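You operate a simulated robot arm through the tools that you are given. There is no shell and no other tool. Be economical: measure what you need, move in short steps, check, and stop when the job is done.

You are at the controls of a simulated two-armed robot. One attempt, no reset.

TASK
Take the grey tin on the filling bench and put it away on the track shelf. Open the pressure drawer, take the yellow weight and put it in the inside of the pressure drawer, then shut the drawer. Do these in any order.

Only the result counts: the job must be done as asked and must still hold three seconds after the hand-in. Knocking over, shifting, dropping, spilling or breaking anything else fails it.

THE ROBOT
Two 6-joint arms with two-finger parallel grippers on one trunk, on a base that drives. Base frame: it is fixed to the floor where the robot stands at the start and does not move with it; the origin is under the middle of the robot, x ahead of it, y to its left, z up; the surface under the hand at the start is at about z = 0.5. Units: m, rad, N and s.
The left shoulder is at the start at [-0.108, 0.177, 0.685], the right one opposite. With the tool pointing down near the work surface each hand reaches from about 0.24 to 0.72 m from the robot's upright axis, wherever it stands, measured 20 degrees to its own side. Places, roughly: inside of the pressure drawer [-1.3, -3, 0.6]; pressure drawer [-1.3, -3, 0.7]; track shelf (60x18 cm) [-6.28, 1.52, 1.1]; yellow weight [-0.75, -3, 0.75]. Payload 1.57 kg a hand.
The TCP of each hand is the grasp point between the finger pads, 0.03 m short of the fingertips. In the tool frame z runs along the fingers and y along their closing line. The gripper opens to 0.08 m. The fingers are 0.017 m wide and 0.012 m thick; the gripper's body (0.04 by 0.082 m) begins 0.08 m behind the TCP.
Orientation is that of the tool frame in the base frame, as [roll, pitch, yaw] about the fixed x, y, z axes, in that order (R = Rz(yaw) Ry(pitch) Rx(roll)). With the fingers straight down and closing along the base's y, the tool's x points along the base's -x, its y along +y and its z along -z.

THE INTERFACE
- The arms move only by the tool send_rows. It takes "left_motion", "right_motion" or both (then of equal length, played together; a hand with none holds still); each is a list of rows, each a list of 7 numbers: the turn, a rotation vector about the tool's x, y, z in units of 4 degrees (1.0 is 4 degrees), then the shift along the tool's x, y, z in units of 30 mm (1.0 is 30 mm), then the closure in counts, from 0 (fully open) to 255 (shut). In form: [[wx, wy, wz, tx, ty, tz, gripper], ...]. A call has 1 to 20 rows; each row shifts and turns the commanded pose from where the row before left it, along the tool's axes as they then stand. A call with a number of a shift or a turn outside -1 to 1 is refused whole. Rows are played at 5 a second. More than 0.05 m and 0.15 rad between two rows, or a gripper value outside its range, and nothing of the call is played. A pose out of reach is approached as far as the arm can. The call stops where the force on the tool passes 40 N (or 10 N more than at its start, if that is more) or the arm is blocked; 0.2 s more then pass. The fingers move at their own pace (about 0.072 m/s each) and stop on an object; they squeeze with about 41 N. The grip force told is the motor's: it shows also when the fingers shut on nothing. Time passes only in rows, and 0.2 s behind the last, so rows that do not move let the fingers close. The reply holds the time, the measured pose of the TCP, the force on the tool along the base axes, the opening and the grip force, in the units named above and with some noise, with the torque about the TCP (base axes, N m) and any sound that the robot's microphone picked up.
- Cameras (640 x 400 px; columns grow to the right, rows downward): "scene" is now at [0.0443, 0.0066, 1.3954]; the picture's right is [0.10, -1.00, 0.00], its down [-0.82, -0.08, -0.57] and it looks along [0.57, 0.06, -0.82] (base axes); focal length 285 px, centre (320, 200). "left" rides on the left gripper at [0.072, 0.007, -0.122] in its tool frame; the picture's right is [-0.09, 1.00, 0.00], its down [-0.84, -0.08, -0.54] and it looks along [-0.54, -0.05, 0.84] (tool axes); focal length 238 px, centre (320, 200). "right" rides on the right gripper at [0.072, -0.007, -0.122] in its tool frame; the picture's right is [0.09, 1.00, 0.00], its down [-0.84, 0.08, -0.54] and it looks along [-0.54, 0.05, 0.84] (tool axes); focal length 238 px, centre (320, 200). There is no depth. A picture from a camera that has moved, and an enlarged one, comes with that camera's place and axes in the base frame and with its lens.
- snapshot(camera): a new picture of that camera. No time passes.
- lift_body(by): slides the trunk up (or, below 0, down) by that many m; the arms and the scene camera ride with it, the base frame stays. It gives what a move gives, with no picture.
- drive_base(legs): drives the robot by 1 to 6 legs, each [ahead, left, turn to the left] in m, m and rad, along the robot's own axes; the way and the turn of a leg run together, so that a leg with both is an arc; at most 1.5 m and 3.142 rad a leg. The arms and the cameras ride along, it lands a little off, and it stops where it bumps. It gives what a move gives.
- aim_head(pan, tilt): turns the head with the scene camera to pan (to the left, within 2.496 rad either way) and tilt (down, from -0.506 to 1.204), counted from straight ahead of the robot. It gives what a move gives.
- zoom(camera, box): a new picture of the part [left, top, right, bottom] of that camera's present view, enlarged. No time passes.
- sign_off(): hands the job in; it is judged then, once.

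Go step by step. Nothing tells you exact positions but the pictures and the camera data: compare them with the known pose of the tool, close in by small moves and look again before you grip or let go. The budget is 165 turns and 130 pictures, counting those below and the enlarged ones. Unless the task says otherwise, let go and move clear before handing in, and close with one line.

The tools are called after "Request:" by a JSON object that holds its "method" and its "body". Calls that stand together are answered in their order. send_rows: Moves the arms, as the interface text tells. Its arguments: {"type":"object","properties":{"left_motion":{"type":"array","items":{"type":"array","items":{"type":"number"}}},"right_motion":{"type":"array","items":{"type":"array","items":{"type":"number"}}}},"required":[]} The other tools are called the same way: lift_body (by) slides the trunk up or down; drive_base (legs) drives the base; aim_head (pan, tilt) turns the head that bears the scene camera; snapshot (camera) takes a picture; zoom (camera, box) takes an enlarged picture of a part of a camera's view; sign_off () hands the job in.

At the start:

```text
clock: 0.0
left_eef_pos: [0.486, 0.2216, 0.7653]
left_tool_rot: [3.141, -0.001, -3.141]
left_force: [0.6, 0.3, 0.3]
left_ft_torque: [-0.02, 0.0, -0.02]
left_grip_width: 0.0802
left_grasp_force: 0.1
right_eef_pos: [0.3675, -0.1891, 0.7848]
right_tool_rot: [3.141, 0.0, 3.141]
right_force: [0.6, 0.5, 0.1]
right_ft_torque: [-0.01, 0.01, 0.01]
right_grip_width: 0.0801
right_grasp_force: 0.1
trunk travel left (down, up): [-0.125, 0.203]
robot x, y, heading: [-0.0004, -0.0009, -0.004]
head pan, tilt: [0.099, 0.965]
```

scene: 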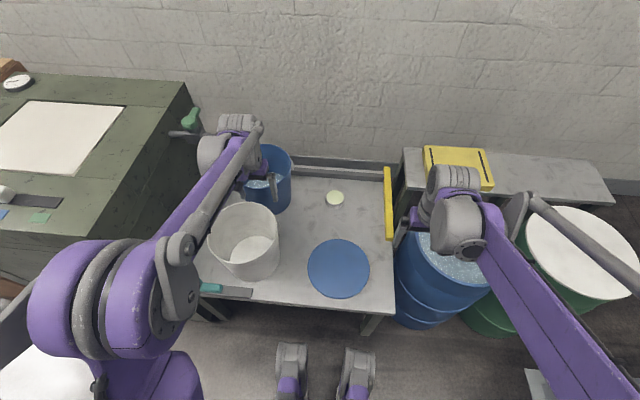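
right: 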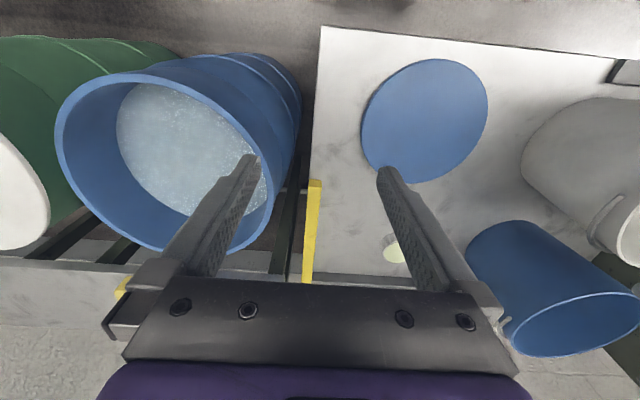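
left: 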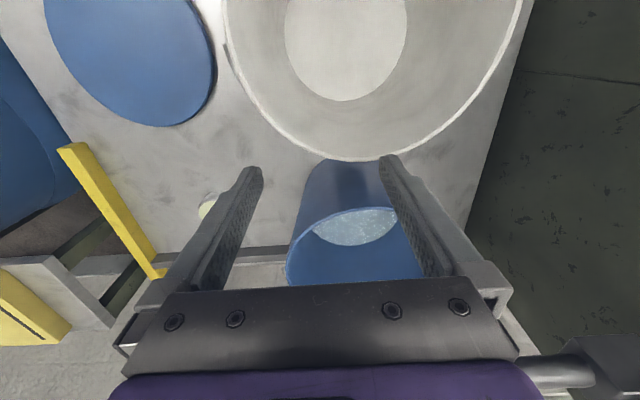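

I see a bench ahead with a grey bucket, a blue bucket, a blue lid and a small disc. I can't identify the grey tin yet, so I'll take a closer look and then look around.

Request:
{"method": "zoom", "body": {"camera": "scene", "box": [180, 100, 420, 320]}}

Request:
{"method": "aim_head", "body": {"pan": 1.2, "tilt": 0.5}}

Request:
{"method": "snapshot", "body": {"camera": "scene"}}

Request:
{"method": "aim_head", "body": {"pan": 2.4, "tilt": 0.3}}

Request:
{"method": "snapshot", "body": {"camera": "scene"}}

Request:
{"method": "aim_head", "body": {"pan": -2.4, "tilt": 0.3}}

Request:
{"method": "snapshot", "body": {"camera": "scene"}}

Request:
{"method": "aim_head", "body": {"pan": -1.2, "tilt": 0.4}}

Request:
{"method": "snapshot", "body": {"camera": "scene"}}

```text
1.82 times, centred on (300, 210) of scene
camera zoom: at [0.0443, 0.0066, 1.3954], right [0.1, -1.0, 0.0], down [-0.82, -0.08, -0.57], along [0.57, 0.06, -0.82], focal length 519 px, centre (356, 182)
```

zoom: 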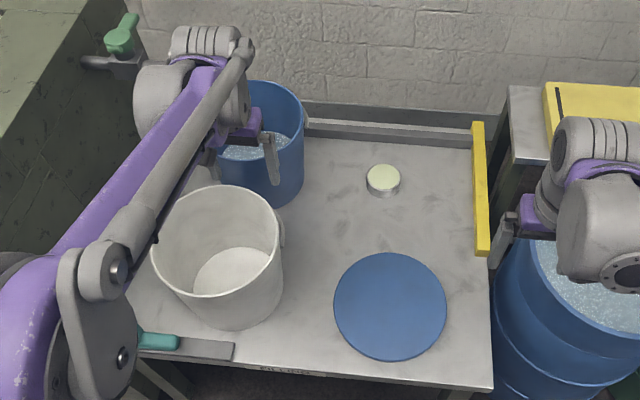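

```text
clock: 1.3
left_eef_pos: [0.4856, 0.2212, 0.7653]
left_tool_rot: [3.141, 0.0, -3.141]
left_force: [1.1, 0.2, 0.3]
left_ft_torque: [0.02, 0.05, -0.01]
left_grip_width: 0.0799
left_grasp_force: 0.0
right_eef_pos: [0.3687, -0.1896, 0.785]
right_tool_rot: [3.141, 0.001, -3.141]
right_force: [-0.1, -0.3, 0.6]
right_ft_torque: [-0.01, 0.0, -0.01]
right_grip_width: 0.0802
right_grasp_force: 0.1
trunk travel left (down, up): [-0.125, 0.203]
robot x, y, heading: [0.0031, 0.0011, -0.002]
head pan, tilt: [1.201, 0.499]
```

```text
125 pictures are left
camera scene: at [0.0058, 0.0843, 1.434], right [0.93, -0.36, 0.0], down [-0.17, -0.45, -0.88], along [0.32, 0.82, -0.48], focal length 285 px, centre (320, 200)
```

scene: 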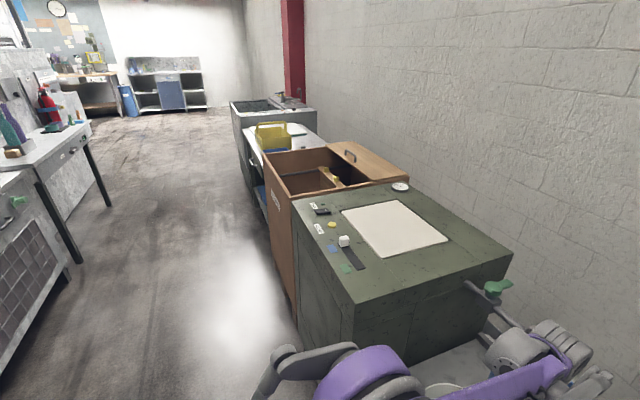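

```text
clock: 2.7
left_eef_pos: [0.4848, 0.2211, 0.765]
left_tool_rot: [-3.141, -0.001, -3.14]
left_force: [0.8, 0.9, -0.3]
left_ft_torque: [0.0, 0.0, 0.0]
left_grip_width: 0.0799
left_grasp_force: 0.2
right_eef_pos: [0.3679, -0.1896, 0.7846]
right_tool_rot: [3.141, 0.0, 3.14]
right_force: [0.0, 0.6, 0.2]
right_ft_torque: [0.02, 0.0, 0.0]
right_grip_width: 0.0801
right_grasp_force: 0.0
trunk travel left (down, up): [-0.125, 0.203]
robot x, y, heading: [-0.0011, 0.0006, 0.002]
head pan, tilt: [2.4, 0.3]
```

```text
124 pictures are left
camera scene: at [-0.096, 0.0626, 1.4525], right [0.68, 0.74, 0.0], down [0.22, -0.2, -0.96], along [-0.7, 0.65, -0.3], focal length 285 px, centre (320, 200)
```

scene: 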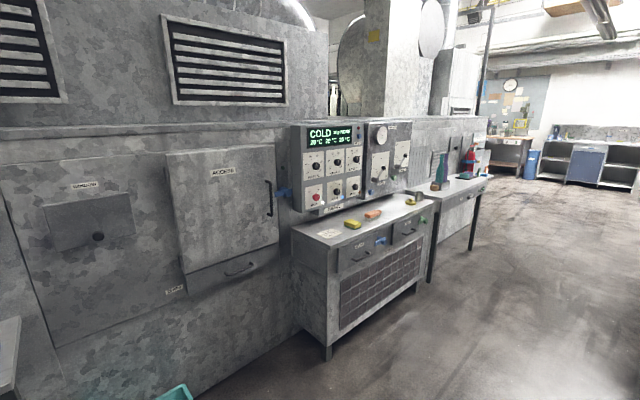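

```text
clock: 6.5
left_eef_pos: [0.4854, 0.2221, 0.765]
left_tool_rot: [-3.141, -0.001, -3.14]
left_force: [0.3, 0.2, 1.0]
left_ft_torque: [-0.03, 0.0, -0.02]
left_grip_width: 0.0799
left_grasp_force: 0.1
right_eef_pos: [0.3689, -0.1909, 0.7846]
right_tool_rot: [3.141, 0.0, -3.142]
right_force: [-0.5, 0.1, 0.8]
right_ft_torque: [-0.02, 0.03, 0.02]
right_grip_width: 0.0799
right_grasp_force: 0.1
trunk travel left (down, up): [-0.125, 0.203]
robot x, y, heading: [-0.0035, -0.0025, 0.005]
head pan, tilt: [-2.4, 0.3]
```

```text
123 pictures are left
camera scene: at [-0.096, -0.0636, 1.4525], right [-0.68, 0.74, 0.0], down [0.22, 0.2, -0.96], along [-0.7, -0.65, -0.3], focal length 285 px, centre (320, 200)
```

scene: 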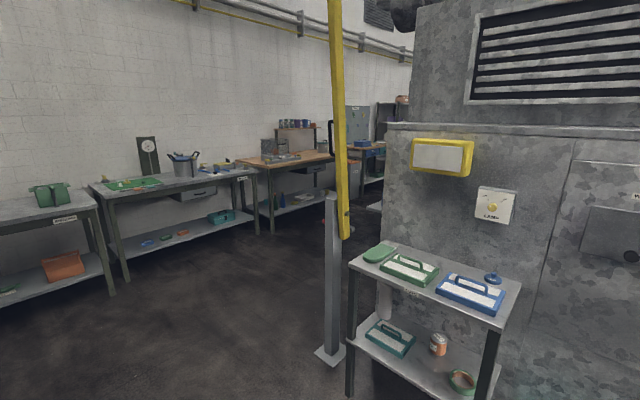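

```text
clock: 7.9
left_eef_pos: [0.4855, 0.2222, 0.7659]
left_tool_rot: [-3.141, 0.001, -3.14]
left_force: [0.4, -0.4, 0.7]
left_ft_torque: [0.01, 0.02, 0.0]
left_grip_width: 0.0801
left_grasp_force: 0.1
right_eef_pos: [0.3673, -0.1894, 0.7834]
right_tool_rot: [3.142, 0.001, 3.14]
right_force: [0.4, 1.2, 0.0]
right_ft_torque: [0.0, 0.01, 0.05]
right_grip_width: 0.0799
right_grasp_force: 0.1
trunk travel left (down, up): [-0.125, 0.203]
robot x, y, heading: [0.0021, -0.0003, -0.001]
head pan, tilt: [-1.201, 0.4]
```

```text
122 pictures are left
camera scene: at [0.0063, -0.0869, 1.4432], right [-0.93, -0.36, 0.0], down [-0.14, 0.36, -0.92], along [0.33, -0.86, -0.39], focal length 285 px, centre (320, 200)
```

scene: 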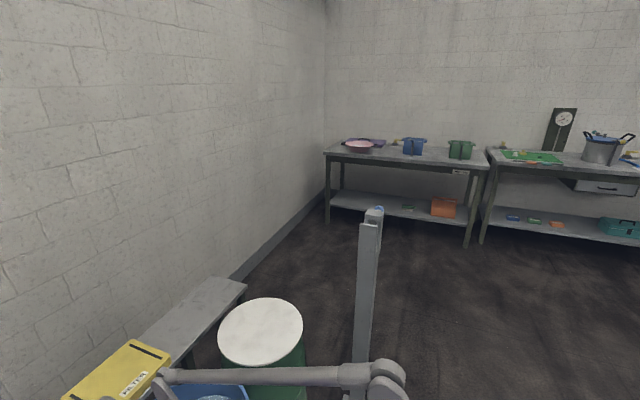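

The pressure bench with its drawer is to my rear right. I'll zoom on the labels and on the benches beyond it to find the filling bench and the grey tin.

Request:
{"method": "aim_head", "body": {"pan": -2.1, "tilt": 0.25}}

Request:
{"method": "zoom", "body": {"camera": "scene", "box": [160, 90, 400, 240]}}

Request:
{"method": "zoom", "body": {"camera": "scene", "box": [340, 90, 500, 190]}}

Request:
{"method": "aim_head", "body": {"pan": 0.0, "tilt": 1.0}}

Request:
{"method": "zoom", "body": {"camera": "scene", "box": [200, 160, 400, 320]}}

```text
clock: 9.1
left_eef_pos: [0.4858, 0.221, 0.7649]
left_tool_rot: [3.141, 0.001, 3.141]
left_force: [-0.1, -0.5, -0.1]
left_ft_torque: [0.0, -0.01, 0.0]
left_grip_width: 0.08
left_grasp_force: 0.0
right_eef_pos: [0.3679, -0.1901, 0.7849]
right_tool_rot: [3.141, 0.001, 3.14]
right_force: [-0.4, 0.1, -0.9]
right_ft_torque: [0.01, -0.01, 0.01]
right_grip_width: 0.08
right_grasp_force: 0.1
trunk travel left (down, up): [-0.125, 0.203]
robot x, y, heading: [0.0049, 0.0006, -0.0]
head pan, tilt: [-2.1, 0.25]
```

```text
2.67 times, centred on (280, 165) of scene
camera zoom: at [-0.0742, -0.0812, 1.4572], right [-0.86, 0.5, 0.0], down [0.12, 0.21, -0.97], along [-0.49, -0.84, -0.25], focal length 761 px, centre (427, 293)
```

zoom: 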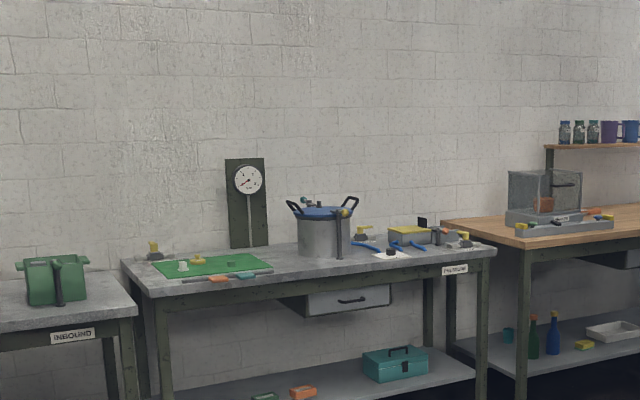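

```text
4.00 times, centred on (420, 140) of scene
camera zoom: at [-0.0742, -0.0812, 1.4572], right [-0.86, 0.5, 0.0], down [0.12, 0.21, -0.97], along [-0.49, -0.84, -0.25], focal length 1142 px, centre (-80, 440)
```

zoom: 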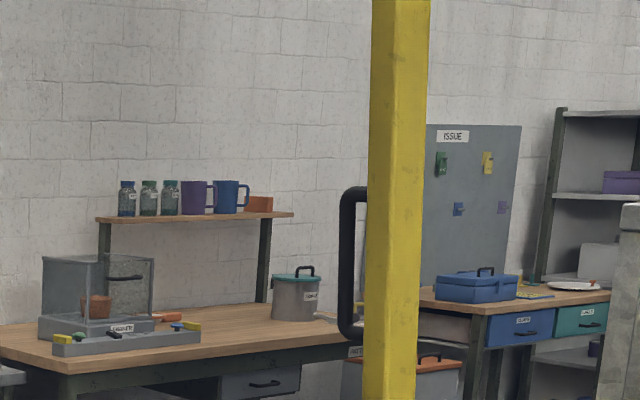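

```text
clock: 11.1
left_eef_pos: [0.4866, 0.2222, 0.7651]
left_tool_rot: [3.141, -0.002, -3.14]
left_force: [-0.7, 0.3, 0.5]
left_ft_torque: [0.03, -0.01, -0.01]
left_grip_width: 0.0799
left_grasp_force: 0.1
right_eef_pos: [0.3686, -0.1897, 0.7846]
right_tool_rot: [3.14, 0.0, -3.14]
right_force: [0.3, 0.7, 0.3]
right_ft_torque: [-0.01, -0.01, 0.02]
right_grip_width: 0.0801
right_grasp_force: 0.0
trunk travel left (down, up): [-0.125, 0.203]
robot x, y, heading: [0.0026, 0.0009, -0.006]
head pan, tilt: [0.0, 1.0]
```

```text
2.50 times, centred on (300, 240) of scene
camera zoom: at [0.0425, -0.0005, 1.393], right [0.0, -1.0, 0.0], down [-0.84, 0.0, -0.54], along [0.54, 0.0, -0.84], focal length 713 px, centre (370, 100)
```

zoom: 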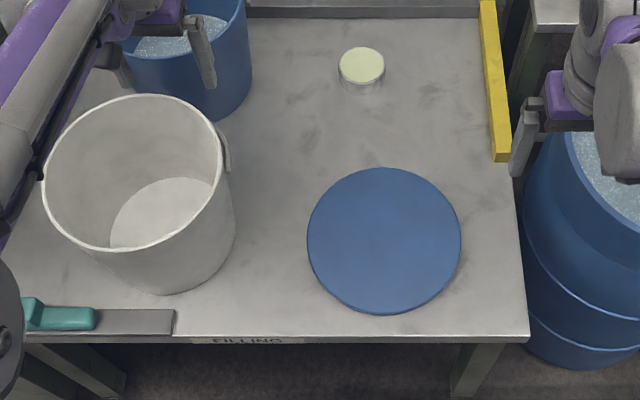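

The bench ahead is labelled FILLING. The small round tin with the pale lid is at about (0.66, 0.01), so I'll bring the right hand closer for a look.

Request:
{"method": "send_rows", "body": {"right_motion": [[0, 0, 0, -0.7, 0.75, 0, 0], [0, 0, 0, -0.7, 0.75, 0, 0], [0, 0, 0, -0.7, 0.75, 0, 0], [0, 0, 0, -0.7, 0.75, 0, 0], [0, 0, 0, -0.7, 0.75, 0, 0], [0, 0, 0, -0.7, 0.75, 0.3, 0], [0, 0, 0, -0.7, 0.75, 0.3, 0], [0, 0, 0, -0.7, 0.75, 0.4, 0], [0, 0, 0, -0.7, 0.7, 0.5, 0]]}}

Request:
{"method": "snapshot", "body": {"camera": "right"}}

Request:
{"method": "snapshot", "body": {"camera": "scene"}}

```text
clock: 13.1
left_eef_pos: [0.4864, 0.2215, 0.7648]
left_tool_rot: [3.14, 0.0, -3.142]
left_force: [0.6, 0.2, -0.6]
left_ft_torque: [0.01, 0.03, 0.0]
left_grip_width: 0.08
left_grasp_force: 0.0
right_eef_pos: [0.5589, 0.0118, 0.7372]
right_tool_rot: [-3.141, 0.0, 3.141]
right_force: [1.3, -0.7, 0.4]
right_ft_torque: [-0.03, 0.0, -0.02]
right_grip_width: 0.0801
right_grasp_force: 0.0
trunk travel left (down, up): [-0.125, 0.203]
robot x, y, heading: [0.0009, 0.0017, -0.001]
head pan, tilt: [0.0, 1.0]
```

```text
118 pictures are left
camera right: at [0.4867, 0.0043, 0.8597], right [-0.09, 1.0, 0.0], down [0.84, 0.08, 0.54], along [0.54, 0.05, -0.84], focal length 238 px, centre (320, 200)
```

right: 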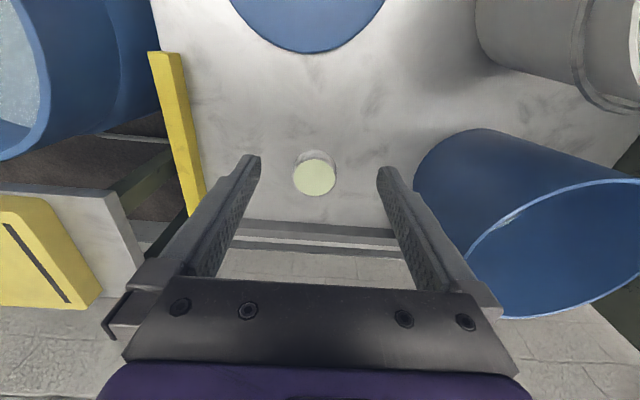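

```text
117 pictures are left
camera scene: at [0.0432, -0.0002, 1.3929], right [0.0, -1.0, 0.0], down [-0.84, 0.0, -0.54], along [0.54, 0.0, -0.84], focal length 285 px, centre (320, 200)
```

scene: 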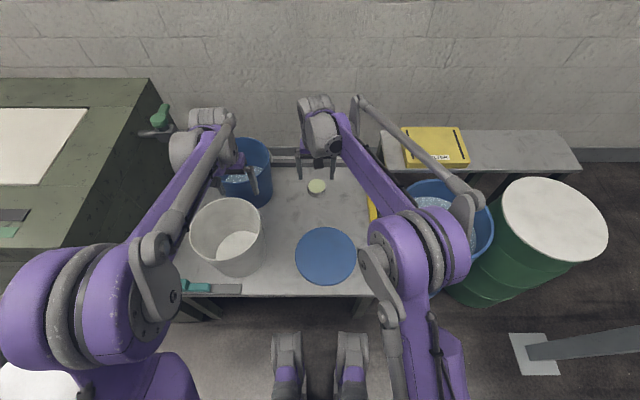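

The tin's centre is about (0.657, 0.011). It is about 66 mm across and 28 mm high, so I'll move over it and down part way.

Request:
{"method": "send_rows", "body": {"right_motion": [[0, 0, 0, -0.82, 0, 0.5, 0], [0, 0, 0, -0.82, 0, 0.5, 0], [0, 0, 0, -0.82, 0, 0.5, 0], [0, 0, 0, -0.81, 0, 0.5, 0], [0, 0, 0, 0, 0, 0.9, 0], [0, 0, 0, 0, 0, 0.9, 0], [0, 0, 0, 0, 0, 0, 0]]}}

Request:
{"method": "snapshot", "body": {"camera": "right"}}

```text
clock: 14.7
left_eef_pos: [0.4856, 0.2212, 0.7656]
left_tool_rot: [-3.141, 0.001, 3.14]
left_force: [0.1, 0.6, 0.9]
left_ft_torque: [0.02, -0.05, 0.03]
left_grip_width: 0.0801
left_grasp_force: 0.0
right_eef_pos: [0.6541, 0.011, 0.6256]
right_tool_rot: [3.141, 0.0, -3.141]
right_force: [-0.4, 0.1, -1.0]
right_ft_torque: [0.01, 0.02, -0.04]
right_grip_width: 0.0802
right_grasp_force: 0.0
trunk travel left (down, up): [-0.125, 0.203]
robot x, y, heading: [0.0005, -0.0011, 0.002]
head pan, tilt: [0.0, 1.0]
```

```text
116 pictures are left
camera right: at [0.5812, 0.0041, 0.7476], right [-0.09, 1.0, 0.0], down [0.84, 0.08, 0.54], along [0.54, 0.05, -0.84], focal length 238 px, centre (320, 200)
```

right: 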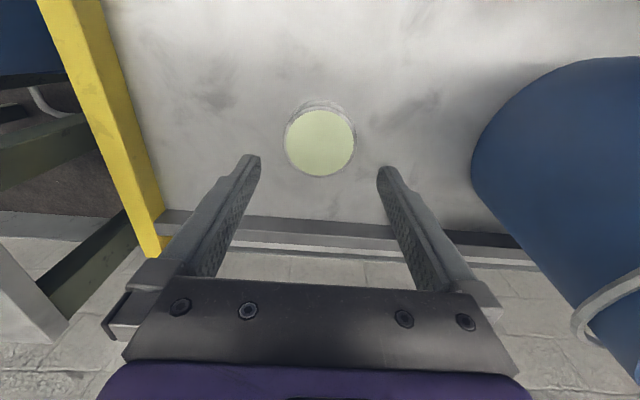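

The hand is aligned with the tin, so I'll go down to the table and grip.

Request:
{"method": "send_rows", "body": {"right_motion": [[0, 0, 0, -0.12, 0, 0.8, 0], [0, 0, 0, 0, 0, 0.8, 0], [0, 0, 0, 0, 0, 0.8, 0], [0, 0, 0, 0, 0, 0.6, 0], [0, 0, 0, 0, 0, 0, 0]]}}

Request:
{"method": "snapshot", "body": {"camera": "right"}}

```text
clock: 15.9
left_eef_pos: [0.4843, 0.2217, 0.7651]
left_tool_rot: [-3.14, 0.0, 3.141]
left_force: [0.1, -0.2, 0.6]
left_ft_torque: [0.02, -0.02, -0.01]
left_grip_width: 0.0798
left_grasp_force: 0.2
right_eef_pos: [0.6583, 0.0104, 0.5364]
right_tool_rot: [3.141, 0.003, -3.141]
right_force: [0.1, -0.3, 0.0]
right_ft_torque: [0.03, 0.01, 0.02]
right_grip_width: 0.0799
right_grasp_force: 0.0
trunk travel left (down, up): [-0.125, 0.203]
robot x, y, heading: [-0.0002, -0.002, 0.001]
head pan, tilt: [0.0, 1.0]
```

```text
115 pictures are left
camera right: at [0.5847, 0.0032, 0.6572], right [-0.09, 1.0, 0.0], down [0.84, 0.08, 0.54], along [0.54, 0.05, -0.84], focal length 238 px, centre (320, 200)
```

right: 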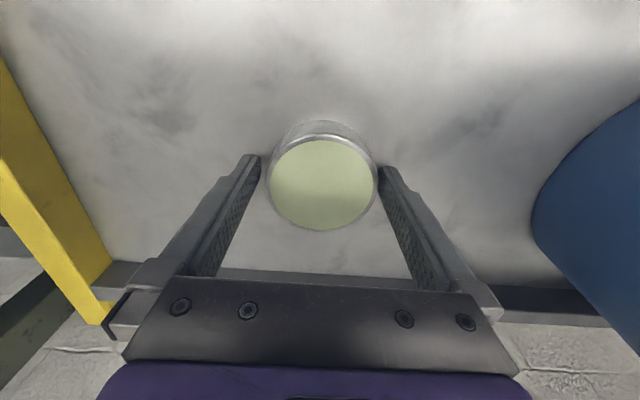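

The tin is between the fingers. I'll make a small correction and close.

Request:
{"method": "send_rows", "body": {"right_motion": [[0, 0, 0, 0, 0.05, 0.08, 0], [0, 0, 0, 0, 0, 0, 120], [0, 0, 0, 0, 0, 0, 255], [0, 0, 0, 0, 0, 0, 255], [0, 0, 0, 0, 0, 0, 255], [0, 0, 0, 0, 0, 0, 255]]}}

Request:
{"method": "send_rows", "body": {"right_motion": [[0, 0, 0, 0, 0, -0.5, 255], [0, 0, 0, 0, 0, -0.8, 255], [0, 0, 0, 0, 0, -0.8, 255], [0, 0, 0, 0, 0, -0.8, 255], [0, 0, 0, 0, 0, -0.8, 255]]}}

Request:
{"method": "snapshot", "body": {"camera": "right"}}

```text
clock: 17.3
left_eef_pos: [0.4857, 0.2208, 0.7647]
left_tool_rot: [3.141, 0.001, 3.142]
left_force: [-0.1, 0.7, 0.0]
left_ft_torque: [0.02, 0.0, -0.01]
left_grip_width: 0.08
left_grasp_force: 0.1
right_eef_pos: [0.6556, 0.0119, 0.5328]
right_tool_rot: [-3.141, 0.002, -3.14]
right_force: [-1.2, -0.4, 0.3]
right_ft_torque: [-0.09, -0.06, -0.03]
right_grip_width: 0.0705
right_grasp_force: 41.2
trunk travel left (down, up): [-0.125, 0.203]
robot x, y, heading: [-0.0001, -0.0025, -0.0]
head pan, tilt: [0.0, 1.0]
```

```text
clock: 18.5
left_eef_pos: [0.485, 0.2217, 0.7654]
left_tool_rot: [-3.141, -0.001, -3.14]
left_force: [0.1, 1.1, -0.2]
left_ft_torque: [-0.02, 0.02, -0.01]
left_grip_width: 0.0797
left_grasp_force: 0.1
right_eef_pos: [0.6585, 0.0132, 0.642]
right_tool_rot: [3.141, 0.001, 3.142]
right_force: [0.7, -0.6, -4.8]
right_ft_torque: [-0.01, 0.02, 0.0]
right_grip_width: 0.0701
right_grasp_force: 41.4
trunk travel left (down, up): [-0.125, 0.203]
robot x, y, heading: [0.0019, 0.0026, 0.003]
head pan, tilt: [0.0, 1.0]
```

```text
114 pictures are left
camera right: at [0.5852, 0.0061, 0.764], right [-0.09, 1.0, 0.0], down [0.84, 0.08, 0.54], along [0.54, 0.05, -0.84], focal length 238 px, centre (320, 200)
```

right: 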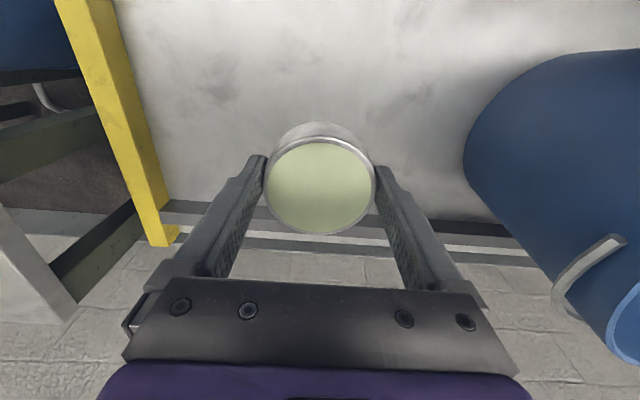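

I have the tin (about 0.5 kg). Next I'll lift it, tuck both arms back, and drive through the gate toward the pressure bench.

Request:
{"method": "send_rows", "body": {"right_motion": [[0, 0, 0, 0, 0, -1, 255], [0, 0, 0, 0, 0, -1, 255], [0, 0, 0, 0, 0, -1, 255], [0, 0, 0, 0, 0, -1, 255], [0, 0, 0, 0, 0, -1, 255], [0, 0, 0, 0, 0, -1, 255], [0, 0, 0, 1, -0.5, 0, 255], [0, 0, 0, 1, -0.5, 0, 255], [0, 0, 0, 1, -0.5, 0, 255], [0, 0, 0, 1, -0.5, 0, 255], [0, 0, 0, 1, -0.5, 0, 255], [0, 0, 0, 1, -0.5, 0, 255], [0, 0, 0, 1, -0.5, 0, 255], [0, 0, 0, 1, -0.5, 0, 255], [0, 0, 0, 1, -0.5, 0, 255], [0, 0, 0, 1, -0.5, 0, 255], [0, 0, 0, 1, -0.5, 0, 255]], "left_motion": [[0, 0, 0, 0, 0, -0.5, 0], [0, 0, 0, 0, 0, -0.5, 0], [0, 0, 0, 0, 0, -0.5, 0], [0, 0, 0, 0, 0, -0.5, 0], [0, 0, 0, 0, 0, -0.5, 0], [0, 0, 0, 0, 0, -0.5, 0], [0, 0, 0, 0.6, 0, 0, 0], [0, 0, 0, 0.6, 0, 0, 0], [0, 0, 0, 0.6, 0, 0, 0], [0, 0, 0, 0.6, 0, 0, 0], [0, 0, 0, 0.6, 0, 0, 0], [0, 0, 0, 0.6, 0, 0, 0], [0, 0, 0, 0.6, 0, 0, 0], [0, 0, 0, 0.6, 0, 0, 0], [0, 0, 0, 0, 0, 0, 0], [0, 0, 0, 0, 0, 0, 0], [0, 0, 0, 0, 0, 0, 0]]}}

Request:
{"method": "drive_base", "body": {"legs": [[-0.45, 0, 0], [0, 0, -1.57]]}}

Request:
{"method": "aim_head", "body": {"pan": 0, "tilt": 0.5}}

Request:
{"method": "snapshot", "body": {"camera": "scene"}}

```text
clock: 22.1
left_eef_pos: [0.3406, 0.2213, 0.8538]
left_tool_rot: [-3.14, -0.001, -3.141]
left_force: [0.5, 0.8, 0.0]
left_ft_torque: [0.0, 0.02, 0.01]
left_grip_width: 0.08
left_grasp_force: 0.0
right_eef_pos: [0.2968, -0.1614, 0.8161]
right_tool_rot: [3.14, 0.001, -3.141]
right_force: [-0.4, -0.6, -4.8]
right_ft_torque: [0.01, -0.01, 0.0]
right_grip_width: 0.0704
right_grasp_force: 40.9
right hand out of reach, approached as far as the arm can: row 2, 4, 5
trunk travel left (down, up): [-0.125, 0.203]
robot x, y, heading: [0.0013, 0.0033, -0.002]
head pan, tilt: [0.0, 1.0]
```

```text
clock: 28.7
left_eef_pos: [-0.2367, -0.3459, 0.8526]
left_tool_rot: [-3.142, 0.0, 1.548]
left_force: [0.1, 0.5, 0.3]
left_ft_torque: [-0.03, -0.01, 0.0]
left_grip_width: 0.0802
left_grasp_force: 0.1
right_eef_pos: [-0.6171, -0.2908, 0.8164]
right_tool_rot: [3.14, 0.002, 1.546]
right_force: [-0.1, 0.9, -4.6]
right_ft_torque: [0.02, -0.01, 0.04]
right_grip_width: 0.0703
right_grasp_force: 41.1
trunk travel left (down, up): [-0.125, 0.203]
robot x, y, heading: [-0.4499, 0.0023, -1.593]
head pan, tilt: [0.0, 1.0]
```

```text
clock: 29.6
left_eef_pos: [-0.2362, -0.3452, 0.8533]
left_tool_rot: [3.14, -0.001, 1.548]
left_force: [0.5, -0.3, 0.5]
left_ft_torque: [0.01, 0.0, 0.01]
left_grip_width: 0.08
left_grasp_force: 0.1
right_eef_pos: [-0.6158, -0.2915, 0.8163]
right_tool_rot: [3.141, 0.001, 1.549]
right_force: [-0.5, -0.5, -6.2]
right_ft_torque: [0.03, 0.01, 0.04]
right_grip_width: 0.0702
right_grasp_force: 40.9
trunk travel left (down, up): [-0.125, 0.203]
robot x, y, heading: [-0.444, 0.0013, -1.594]
head pan, tilt: [0.0, 0.499]
```

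```text
113 pictures are left
camera scene: at [-0.4501, -0.0631, 1.434], right [-1.0, 0.02, 0.0], down [0.01, 0.48, -0.88], along [-0.02, -0.88, -0.48], focal length 285 px, centre (320, 200)
```

scene: 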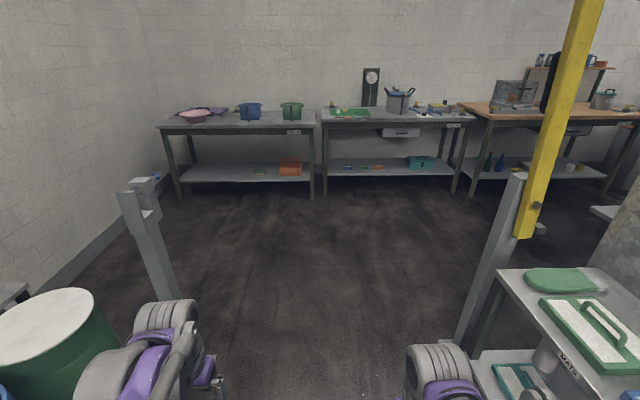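

The way through the gate is clear, so I'll drive ahead toward the pressure bench.

Request:
{"method": "drive_base", "body": {"legs": [[1.45, 0, 0.02]]}}

Request:
{"method": "aim_head", "body": {"pan": -0.35, "tilt": 0.5}}

Request:
{"method": "snapshot", "body": {"camera": "scene"}}

```text
clock: 36.8
left_eef_pos: [-0.2645, -1.7771, 0.8547]
left_tool_rot: [-3.142, 0.0, 1.552]
left_force: [-0.3, 0.2, -0.9]
left_ft_torque: [0.03, 0.03, -0.04]
left_grip_width: 0.0799
left_grasp_force: 0.1
right_eef_pos: [-0.6445, -1.7254, 0.8168]
right_tool_rot: [-3.141, 0.001, 1.553]
right_force: [0.1, -0.6, -5.2]
right_ft_torque: [0.02, -0.01, -0.01]
right_grip_width: 0.0704
right_grasp_force: 41.6
trunk travel left (down, up): [-0.125, 0.203]
robot x, y, heading: [-0.4772, -1.4297, -1.585]
head pan, tilt: [0.0, 0.499]
```

```text
clock: 37.6
left_eef_pos: [-0.2629, -1.7761, 0.8541]
left_tool_rot: [3.141, -0.001, 1.553]
left_force: [-0.6, 0.8, -0.1]
left_ft_torque: [0.0, -0.02, 0.0]
left_grip_width: 0.0797
left_grasp_force: 0.0
right_eef_pos: [-0.6428, -1.7254, 0.8163]
right_tool_rot: [3.142, 0.002, 1.554]
right_force: [0.3, 0.6, -4.9]
right_ft_torque: [0.03, 0.01, 0.01]
right_grip_width: 0.0705
right_grasp_force: 40.7
trunk travel left (down, up): [-0.125, 0.203]
robot x, y, heading: [-0.4773, -1.428, -1.588]
head pan, tilt: [-0.351, 0.499]
```

```text
112 pictures are left
camera scene: at [-0.5098, -1.4896, 1.4341], right [-0.93, 0.36, 0.0], down [0.17, 0.45, -0.88], along [-0.32, -0.82, -0.48], focal length 285 px, centre (320, 200)
```

scene: 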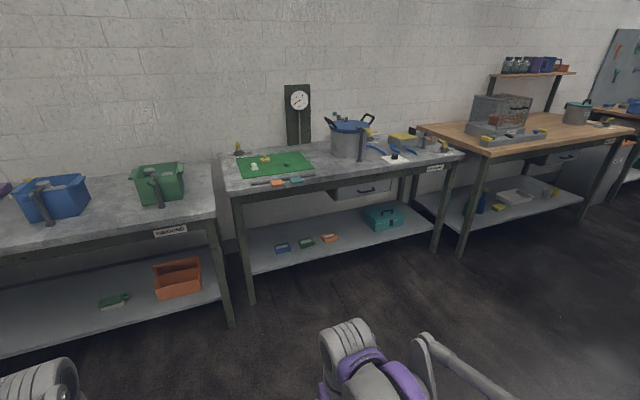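

The pressure bench with the drawer is ahead to the right. I'll zoom in on the mat and the drawer.

Request:
{"method": "zoom", "body": {"camera": "scene", "box": [215, 120, 375, 220]}}

Request:
{"method": "zoom", "body": {"camera": "scene", "box": [310, 110, 470, 210]}}

```text
4.00 times, centred on (295, 170) of scene
camera zoom: at [-0.5098, -1.4896, 1.4341], right [-0.93, 0.36, 0.0], down [0.17, 0.45, -0.88], along [-0.32, -0.82, -0.48], focal length 1142 px, centre (420, 320)
```

zoom: 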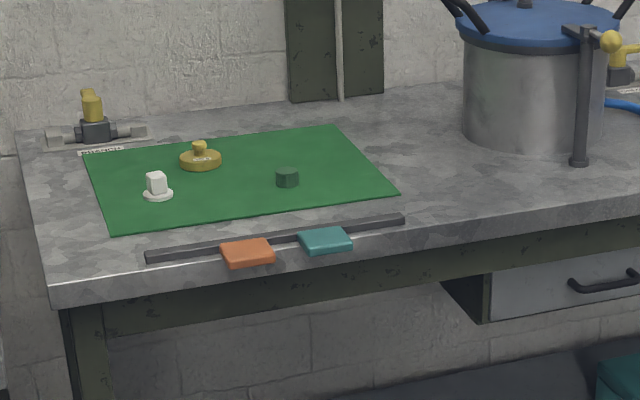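

```text
4.00 times, centred on (390, 160) of scene
camera zoom: at [-0.5098, -1.4896, 1.4341], right [-0.93, 0.36, 0.0], down [0.17, 0.45, -0.88], along [-0.32, -0.82, -0.48], focal length 1142 px, centre (40, 360)
```

zoom: 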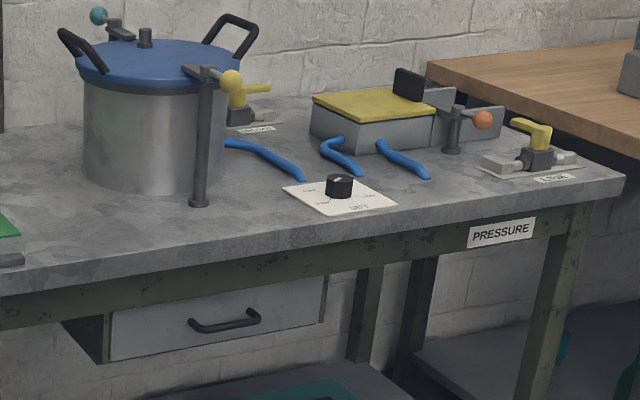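

The bench top is at about z=0.82 and its front edge is near y=-2.8. The drawer handle is around (-1.33, -2.83, 0.66) and the weight around (-0.8, -3.1). I'll move in front of the drawer with the left hand aligned to it.

Request:
{"method": "drive_base", "body": {"legs": [[0, -1.0, 0.015], [0.6, 0, 0]]}}

Request:
{"method": "aim_head", "body": {"pan": 0.15, "tilt": 0.75}}

Request:
{"method": "snapshot", "body": {"camera": "scene"}}

Request:
{"method": "snapshot", "body": {"camera": "left"}}

```text
clock: 49.5
left_eef_pos: [-1.2073, -2.3654, 0.8533]
left_tool_rot: [-3.141, 0.0, 1.605]
left_force: [0.2, -0.3, 0.8]
left_ft_torque: [0.01, -0.02, -0.01]
left_grip_width: 0.08
left_grasp_force: 0.0
right_eef_pos: [-1.5895, -2.3334, 0.816]
right_tool_rot: [-3.142, 0.0, 1.604]
right_force: [0.4, 0.7, -5.2]
right_ft_torque: [0.04, 0.01, 0.01]
right_grip_width: 0.0703
right_grasp_force: 41.0
trunk travel left (down, up): [-0.125, 0.203]
robot x, y, heading: [-1.4399, -2.0287, -1.535]
head pan, tilt: [-0.351, 0.499]
```

```text
clock: 50.4
left_eef_pos: [-1.2059, -2.3647, 0.8544]
left_tool_rot: [-3.14, 0.001, 1.603]
left_force: [-0.4, 0.4, 0.1]
left_ft_torque: [-0.01, 0.02, 0.01]
left_grip_width: 0.0799
left_grasp_force: 0.0
right_eef_pos: [-1.5887, -2.3317, 0.8162]
right_tool_rot: [-3.14, 0.001, 1.605]
right_force: [-0.6, 0.6, -5.3]
right_ft_torque: [-0.01, -0.02, -0.01]
right_grip_width: 0.0702
right_grasp_force: 40.9
trunk travel left (down, up): [-0.125, 0.203]
robot x, y, heading: [-1.4368, -2.0291, -1.539]
head pan, tilt: [0.15, 0.75]
```

```text
109 pictures are left
camera scene: at [-1.4243, -2.0856, 1.4121], right [-0.98, -0.18, 0.0], down [-0.12, 0.67, -0.73], along [0.13, -0.72, -0.68], focal length 285 px, centre (320, 200)
```

scene: 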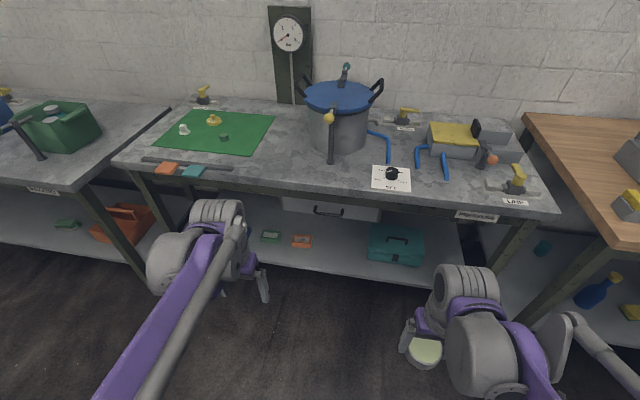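

```text
108 pictures are left
camera left: at [-1.2019, -2.2917, 0.9749], right [1.0, -0.06, 0.0], down [-0.05, -0.84, 0.54], along [-0.03, -0.54, -0.84], focal length 238 px, centre (320, 200)
```

left: 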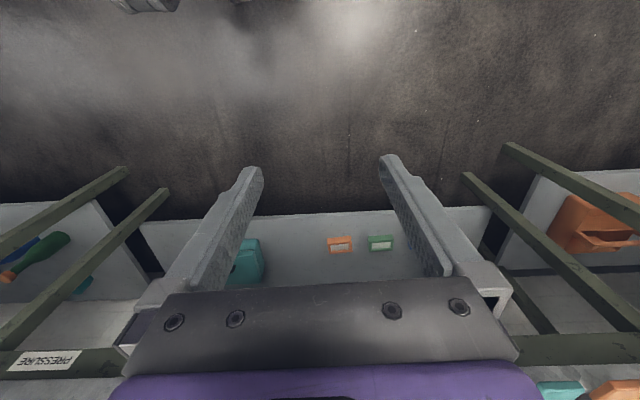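

The weight is at about (-0.788, -3.093, 0.83) and the handle at (-1.325, -2.82, 0.668). I'll bring the left hand forward and pitch it to point at the drawer.

Request:
{"method": "send_rows", "body": {"left_motion": [[0, 0, 0, -0.7, 0, 0.3, 0], [0, 0, 0, -0.7, 0, 0.3, 0], [0, 0, 0, -0.7, 0, 0.3, 0], [0, 0, 0, -0.7, -0.4, 0.3, 0], [0, 0, 0, -0.7, -0.4, 0.3, 0], [0, 0, 0, -0.7, -0.4, 0.3, 0], [0, 0, 0, -0.7, -0.4, 0.3, 0], [0, -1, 0, 0, -0.4, 0, 0], [0, -1, 0, 0, -0.4, 0, 0], [0, -1, 0, 0, 0, 0, 0], [0, -1, 0, 0, 0, 0, 0], [0, -1, 0, 0, 0, 0, 0], [0, -1, 0, 0, 0, 0, 0], [0, -1, 0, 0, 0, 0, 0], [0, -1, 0, 0, 0, 0, 0], [0, -1, 0, 0, 0, 0, 0], [0, -1, 0, 0, 0, 0, 0], [0, -1, 0, 0, 0, 0, 0]]}}

Request:
{"method": "send_rows", "body": {"left_motion": [[0, -1, 0, 0, 0, 0, 0], [0, -1, 0, 0, 0, 0, 0], [0, -1, 0, 0, 0, 0, 0], [0, -1, 0, 0, 0, 0, 0], [0, -1, 0, 0, 0, 0, 0], [0, -1, 0, 0, 0, 0, 0], [0, -1, 0, 0, 0, 0, 0], [0, -1, 0, 0, 0, 0, 0], [0, -1, 0, 0, 0, 0, 0], [0, -1, 0, 0, 0, 0, 0], [0, -1, 0, 0, 0, 0, 0], [0, -0.5, 0, 0, 0, 0, 0]]}}

Request:
{"method": "snapshot", "body": {"camera": "scene"}}

Request:
{"method": "snapshot", "body": {"camera": "left"}}

```text
clock: 54.2
left_eef_pos: [-1.2744, -2.5143, 0.7895]
left_tool_rot: [3.141, 0.77, 1.607]
left_force: [0.9, 0.3, -0.3]
left_ft_torque: [-0.02, -0.01, -0.03]
left_grip_width: 0.0801
left_grasp_force: 0.1
right_eef_pos: [-1.5898, -2.3323, 0.8166]
right_tool_rot: [3.14, 0.001, 1.605]
right_force: [-0.5, -0.3, -5.8]
right_ft_torque: [0.02, 0.01, 0.0]
right_grip_width: 0.0704
right_grasp_force: 40.8
trunk travel left (down, up): [-0.125, 0.203]
robot x, y, heading: [-1.4392, -2.0278, -1.538]
head pan, tilt: [0.15, 0.75]
```

```text
clock: 56.8
left_eef_pos: [-1.2682, -2.5153, 0.7912]
left_tool_rot: [3.101, 1.406, 1.594]
left_force: [1.1, 0.4, 0.2]
left_ft_torque: [-0.05, 0.02, -0.01]
left_grip_width: 0.08
left_grasp_force: 0.0
left hand out of reach, approached as far as the arm can: row 9, 11
right_eef_pos: [-1.5891, -2.3335, 0.8146]
right_tool_rot: [3.141, -0.001, 1.604]
right_force: [-0.1, 0.0, -5.2]
right_ft_torque: [0.01, 0.03, 0.02]
right_grip_width: 0.0703
right_grasp_force: 41.5
trunk travel left (down, up): [-0.125, 0.203]
robot x, y, heading: [-1.438, -2.0321, -1.541]
head pan, tilt: [0.15, 0.75]
```

```text
107 pictures are left
camera scene: at [-1.4242, -2.0857, 1.4121], right [-0.98, -0.18, 0.0], down [-0.12, 0.67, -0.73], along [0.13, -0.72, -0.68], focal length 285 px, centre (320, 200)
```

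scene: 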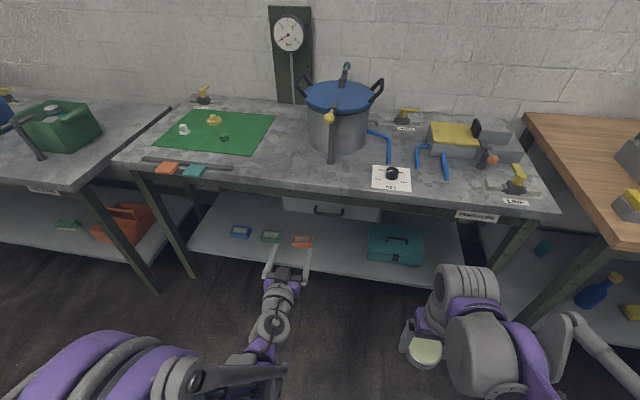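

```text
106 pictures are left
camera left: at [-1.2682, -2.3817, 0.7388], right [0.99, 0.05, 0.1], down [-0.11, 0.39, 0.91], along [0.0, -0.92, 0.39], focal length 238 px, centre (320, 200)
```

left: 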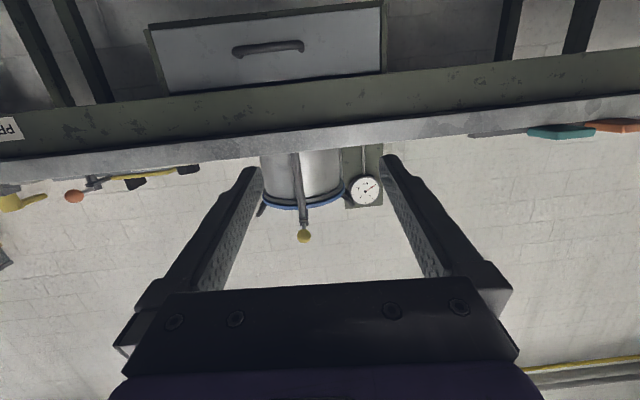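

The hand now points at the drawer. I'll lower it to handle height, move toward it, and then roll the gripper.

Request:
{"method": "send_rows", "body": {"left_motion": [[0, 0, 0, 0.7, -0.3, 0.5, 0], [0, 0, 0, 0.7, -0.3, 0.5, 0], [0, 0, 0, 0.7, -0.3, 0.5, 0], [0, 0, 0, 0.7, -0.3, 0.5, 0], [0, 0, 0, 0.7, -0.3, 0.5, 0], [0, 0, 0, 0.6, -0.3, 0.5, 0], [0, 0, 0, 0, 0, 0, 0]]}}

Request:
{"method": "send_rows", "body": {"left_motion": [[0, 0, 1, 0, 0, 0, 0], [0, 0, 1, 0, 0, 0, 0], [0, 0, 1, 0, 0, 0, 0], [0, 0, 1, 0, 0, 0, 0], [0, 0, 1, 0, 0, 0, 0], [0, 0, 1, 0, 0, 0, 0], [0, 0, 1, 0, 0, 0, 0], [0, 0, 1, 0, 0, 0, 0], [0, 0, 1, 0, 0, 0, 0], [0, 0, 1, 0, 0, 0, 0]]}}

```text
clock: 58.4
left_eef_pos: [-1.3138, -2.5883, 0.654]
left_tool_rot: [3.099, 1.406, 1.592]
left_force: [0.6, 0.1, -0.7]
left_ft_torque: [-0.01, 0.01, 0.03]
left_grip_width: 0.08
left_grasp_force: 0.1
right_eef_pos: [-1.5901, -2.3334, 0.8162]
right_tool_rot: [3.141, 0.0, 1.604]
right_force: [-0.5, -0.3, -5.6]
right_ft_torque: [0.04, -0.02, -0.03]
right_grip_width: 0.07
right_grasp_force: 41.0
trunk travel left (down, up): [-0.125, 0.203]
robot x, y, heading: [-1.443, -2.0314, -1.539]
head pan, tilt: [0.15, 0.75]
```

```text
clock: 60.6
left_eef_pos: [-1.3161, -2.5879, 0.6535]
left_tool_rot: [1.821, 0.851, 0.253]
left_force: [0.6, -0.1, -0.6]
left_ft_torque: [0.03, 0.01, -0.04]
left_grip_width: 0.0803
left_grasp_force: 0.1
right_eef_pos: [-1.5888, -2.3336, 0.8155]
right_tool_rot: [3.141, 0.001, 1.604]
right_force: [-0.1, 0.0, -4.9]
right_ft_torque: [-0.02, -0.02, 0.01]
right_grip_width: 0.0703
right_grasp_force: 40.5
trunk travel left (down, up): [-0.125, 0.203]
robot x, y, heading: [-1.4424, -2.0344, -1.54]
head pan, tilt: [0.15, 0.75]
```

Rolling works, so I'll finish the roll and level the tool.

Request:
{"method": "send_rows", "body": {"left_motion": [[0, 0, 1, 0, 0, 0, 0], [0, 0, 1, 0, 0, 0, 0], [0, 0, 1, 0, 0, 0, 0], [0, 0, 1, 0, 0, 0, 0], [0, 0, 1, 0, 0, 0, 0], [0, 0, 1, 0, 0, 0, 0], [0, 0, 1, 0, 0, 0, 0], [0, 0, 1, 0, 0, 0, 0], [0, 0, 1, 0, 0, 0, 0], [0, 0, 1, 0, 0, 0, 0], [0, 0, 1, 0, 0, 0, 0], [0, 0, 1, 0, 0, 0, 0], [0, 0, 0.5, 0, 0, 0, 0], [-0.8, 0, 0, 0, 0, 0, 0], [-0.8, 0, 0, 0, 0, 0, 0], [-0.7, 0, 0, 0, 0, 0, 0]]}}

Request:
{"method": "snapshot", "body": {"camera": "left"}}

Request:
{"method": "snapshot", "body": {"camera": "scene"}}

```text
clock: 64.0
left_eef_pos: [-1.3155, -2.5859, 0.6527]
left_tool_rot: [1.575, -0.007, 0.063]
left_force: [0.2, 0.8, -0.4]
left_ft_torque: [0.0, 0.0, -0.01]
left_grip_width: 0.0799
left_grasp_force: 0.1
right_eef_pos: [-1.5898, -2.3317, 0.8163]
right_tool_rot: [3.141, 0.0, 1.605]
right_force: [0.0, 0.4, -6.3]
right_ft_torque: [0.03, -0.04, 0.0]
right_grip_width: 0.0702
right_grasp_force: 41.4
trunk travel left (down, up): [-0.125, 0.203]
robot x, y, heading: [-1.4383, -2.0323, -1.539]
head pan, tilt: [0.15, 0.75]
```

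```text
105 pictures are left
camera left: at [-1.2515, -2.4591, 0.66], right [-0.1, -0.01, 1.0], down [-0.87, 0.49, -0.08], along [-0.49, -0.87, -0.06], focal length 238 px, centre (320, 200)
```

left: 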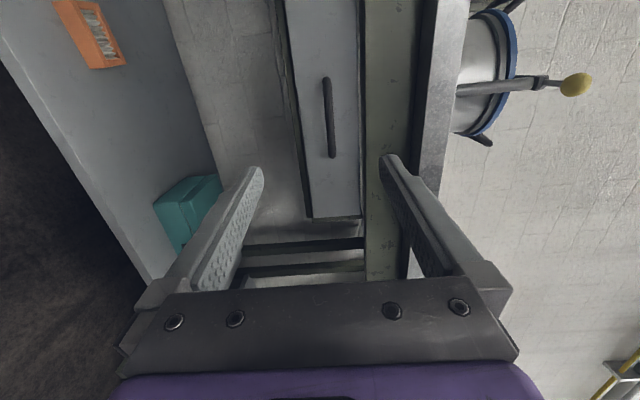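

```text
104 pictures are left
camera scene: at [-1.4242, -2.0857, 1.4121], right [-0.98, -0.18, 0.0], down [-0.12, 0.67, -0.73], along [0.13, -0.72, -0.68], focal length 285 px, centre (320, 200)
```

scene: 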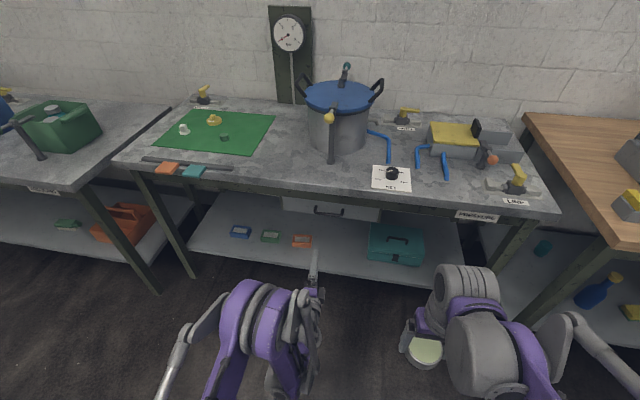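

The handle is at (-1.32, -2.82, 0.663). I'll straighten the yaw and approach.

Request:
{"method": "send_rows", "body": {"left_motion": [[0, -0.9, 0, -0.1, 0.33, 0.5, 0], [0, 0, 0, 0, 0, 0.9, 0], [0, 0, 0, 0, 0, 0.9, 0], [0, 0, 0, 0, 0, 0.9, 0], [0, 0, 0, 0, 0, 0.9, 0], [0, 0, 0, 0, 0, 0.9, 0], [0, 0, 0, 0, 0, 0.6, 0], [0, 0, 0, 0, 0, 0, 0]]}}

Request:
{"method": "snapshot", "body": {"camera": "left"}}

```text
clock: 65.8
left_eef_pos: [-1.3177, -2.7555, 0.6613]
left_tool_rot: [1.575, -0.007, -0.001]
left_force: [-0.5, -0.2, 0.6]
left_ft_torque: [0.02, -0.03, -0.01]
left_grip_width: 0.0799
left_grasp_force: 0.0
right_eef_pos: [-1.5899, -2.3322, 0.8152]
right_tool_rot: [-3.141, 0.0, 1.604]
right_force: [-0.4, -0.1, -6.0]
right_ft_torque: [-0.03, -0.03, 0.0]
right_grip_width: 0.0701
right_grasp_force: 40.7
trunk travel left (down, up): [-0.125, 0.203]
robot x, y, heading: [-1.4375, -2.0327, -1.537]
head pan, tilt: [0.15, 0.75]
```

```text
103 pictures are left
camera left: at [-1.2455, -2.6333, 0.668], right [-0.1, 0.0, 1.0], down [-0.84, 0.54, -0.08], along [-0.54, -0.84, -0.06], focal length 238 px, centre (320, 200)
```

left: 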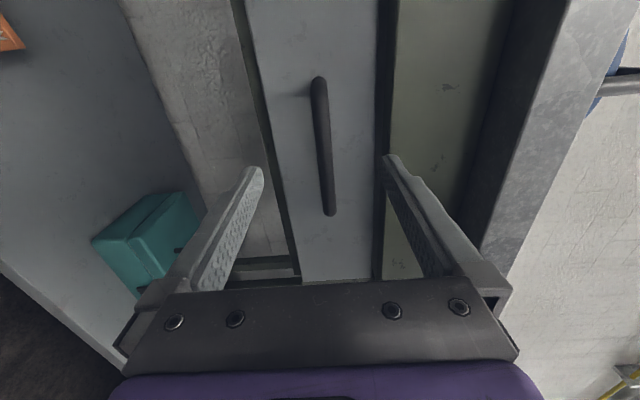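

The handle is centred between the fingers. To clear the apron I'll half-close the fingers, then move in.

Request:
{"method": "send_rows", "body": {"left_motion": [[0, 0, 0, 0, 0, 0, 100], [0, 0, 0, 0, 0, 0, 100], [0, 0, 0, 0, 0.04, 0.7, 100], [0, 0, 0, 0, 0, 0.7, 100], [0, 0, 0, 0, 0, 0.6, 100], [0, 0, 0, 0, 0, 0, 100]]}}

Request:
{"method": "snapshot", "body": {"camera": "left"}}

```text
clock: 67.0
left_eef_pos: [-1.318, -2.8053, 0.662]
left_tool_rot: [1.573, -0.008, -0.001]
left_force: [-0.9, 20.8, 1.1]
left_ft_torque: [-0.67, 0.0, -0.01]
left_grip_width: 0.05
left_grasp_force: 0.8
right_eef_pos: [-1.589, -2.3322, 0.8153]
right_tool_rot: [3.141, 0.0, 1.607]
right_force: [0.1, -1.0, -4.8]
right_ft_torque: [0.04, 0.02, 0.01]
right_grip_width: 0.0699
right_grasp_force: 40.9
trunk travel left (down, up): [-0.125, 0.203]
robot x, y, heading: [-1.4397, -2.0314, -1.535]
head pan, tilt: [0.15, 0.75]
stopped in row 5 (left hand): the force on the tool passed its limit at 86 N (the readings are from after the stop); the commanded pose is now the measured one
```

```text
102 pictures are left
camera left: at [-1.2458, -2.6829, 0.668], right [-0.1, 0.0, 1.0], down [-0.84, 0.54, -0.08], along [-0.54, -0.84, -0.05], focal length 238 px, centre (320, 200)
```

left: 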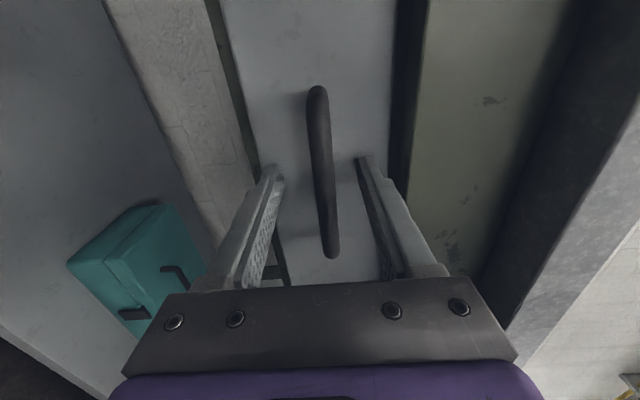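

The tips touched the drawer panel and the bar is between the pads, so I'll back off slightly and grip.

Request:
{"method": "send_rows", "body": {"left_motion": [[0, 0, 0, 0, 0, -0.1, 100], [0, 0, 0, 0, 0, 0, 255], [0, 0, 0, 0, 0, 0, 255], [0, 0, 0, 0, 0, 0, 255], [0, 0, 0, 0, 0, 0, 255]]}}

Request:
{"method": "send_rows", "body": {"left_motion": [[0, 0, 0, 0, 0, -0.5, 255], [0, 0, 0, 0, 0, -0.7, 255], [0, 0, 0, 0, 0, -0.7, 255], [0, 0, 0, 0, 0, -0.7, 255]]}}

Request:
{"method": "snapshot", "body": {"camera": "scene"}}

```text
clock: 68.2
left_eef_pos: [-1.3198, -2.8031, 0.6652]
left_tool_rot: [1.567, -0.007, 0.002]
left_force: [-0.8, -0.3, 31.7]
left_ft_torque: [0.15, 0.31, -0.01]
left_grip_width: 0.0118
left_grasp_force: 29.3
right_eef_pos: [-1.5892, -2.3323, 0.8168]
right_tool_rot: [3.141, 0.001, 1.602]
right_force: [0.9, -0.2, -5.5]
right_ft_torque: [0.05, 0.02, 0.02]
right_grip_width: 0.0702
right_grasp_force: 41.7
trunk travel left (down, up): [-0.125, 0.203]
robot x, y, heading: [-1.4364, -2.0306, -1.539]
head pan, tilt: [0.15, 0.75]
```

```text
clock: 69.0
left_eef_pos: [-1.319, -2.7557, 0.6652]
left_tool_rot: [1.562, -0.007, 0.004]
left_force: [-2.7, -1.5, 22.5]
left_ft_torque: [0.01, 0.39, 0.75]
left_grip_width: 0.0115
left_grasp_force: 29.1
right_eef_pos: [-1.5885, -2.332, 0.8155]
right_tool_rot: [-3.14, 0.0, 1.603]
right_force: [-0.5, -0.2, -5.7]
right_ft_torque: [0.05, -0.03, 0.0]
right_grip_width: 0.0704
right_grasp_force: 41.2
trunk travel left (down, up): [-0.125, 0.203]
robot x, y, heading: [-1.4401, -2.0281, -1.541]
head pan, tilt: [0.15, 0.75]
stopped in row 3 (left hand): the force on the tool passed its limit at 43 N (the readings are from after the stop); the commanded pose is now the measured one
```

```text
101 pictures are left
camera scene: at [-1.4246, -2.084, 1.412], right [-0.98, -0.18, 0.0], down [-0.12, 0.67, -0.73], along [0.13, -0.72, -0.68], focal length 285 px, centre (320, 200)
```

scene: 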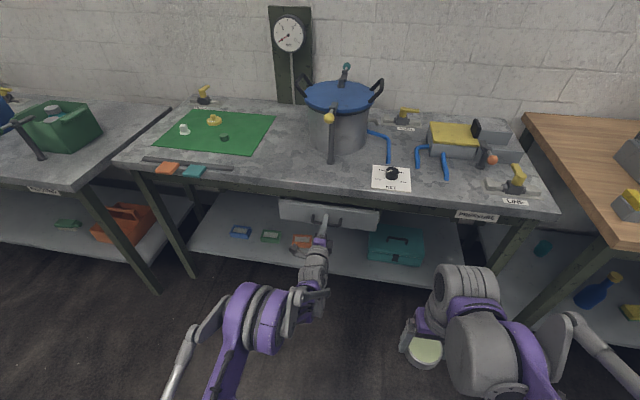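

The drawer is opening. I'll relieve the vertical load and keep pulling in small steps.

Request:
{"method": "send_rows", "body": {"left_motion": [[0, 0, 0, 0, 0.1, 0, 255], [0, 0, 0, 0, 0, -0.3, 255], [0, 0, 0, 0, 0, -0.4, 255], [0, 0, 0, 0, 0, -0.4, 255], [0, 0, 0, 0, 0, -0.4, 255], [0, 0, 0, 0, 0, -0.4, 255], [0, 0, 0, 0, 0, -0.4, 255]]}}

```text
clock: 70.5
left_eef_pos: [-1.3184, -2.6866, 0.6645]
left_tool_rot: [1.568, -0.006, 0.0]
left_force: [-0.5, -0.5, 0.7]
left_ft_torque: [-0.01, 0.32, -0.83]
left_grip_width: 0.0117
left_grasp_force: 29.2
right_eef_pos: [-1.5902, -2.3328, 0.8161]
right_tool_rot: [3.141, 0.0, 1.603]
right_force: [-0.4, -0.5, -5.8]
right_ft_torque: [0.01, -0.01, -0.03]
right_grip_width: 0.0701
right_grasp_force: 41.3
trunk travel left (down, up): [-0.125, 0.203]
robot x, y, heading: [-1.436, -2.0324, -1.539]
head pan, tilt: [0.15, 0.75]
```

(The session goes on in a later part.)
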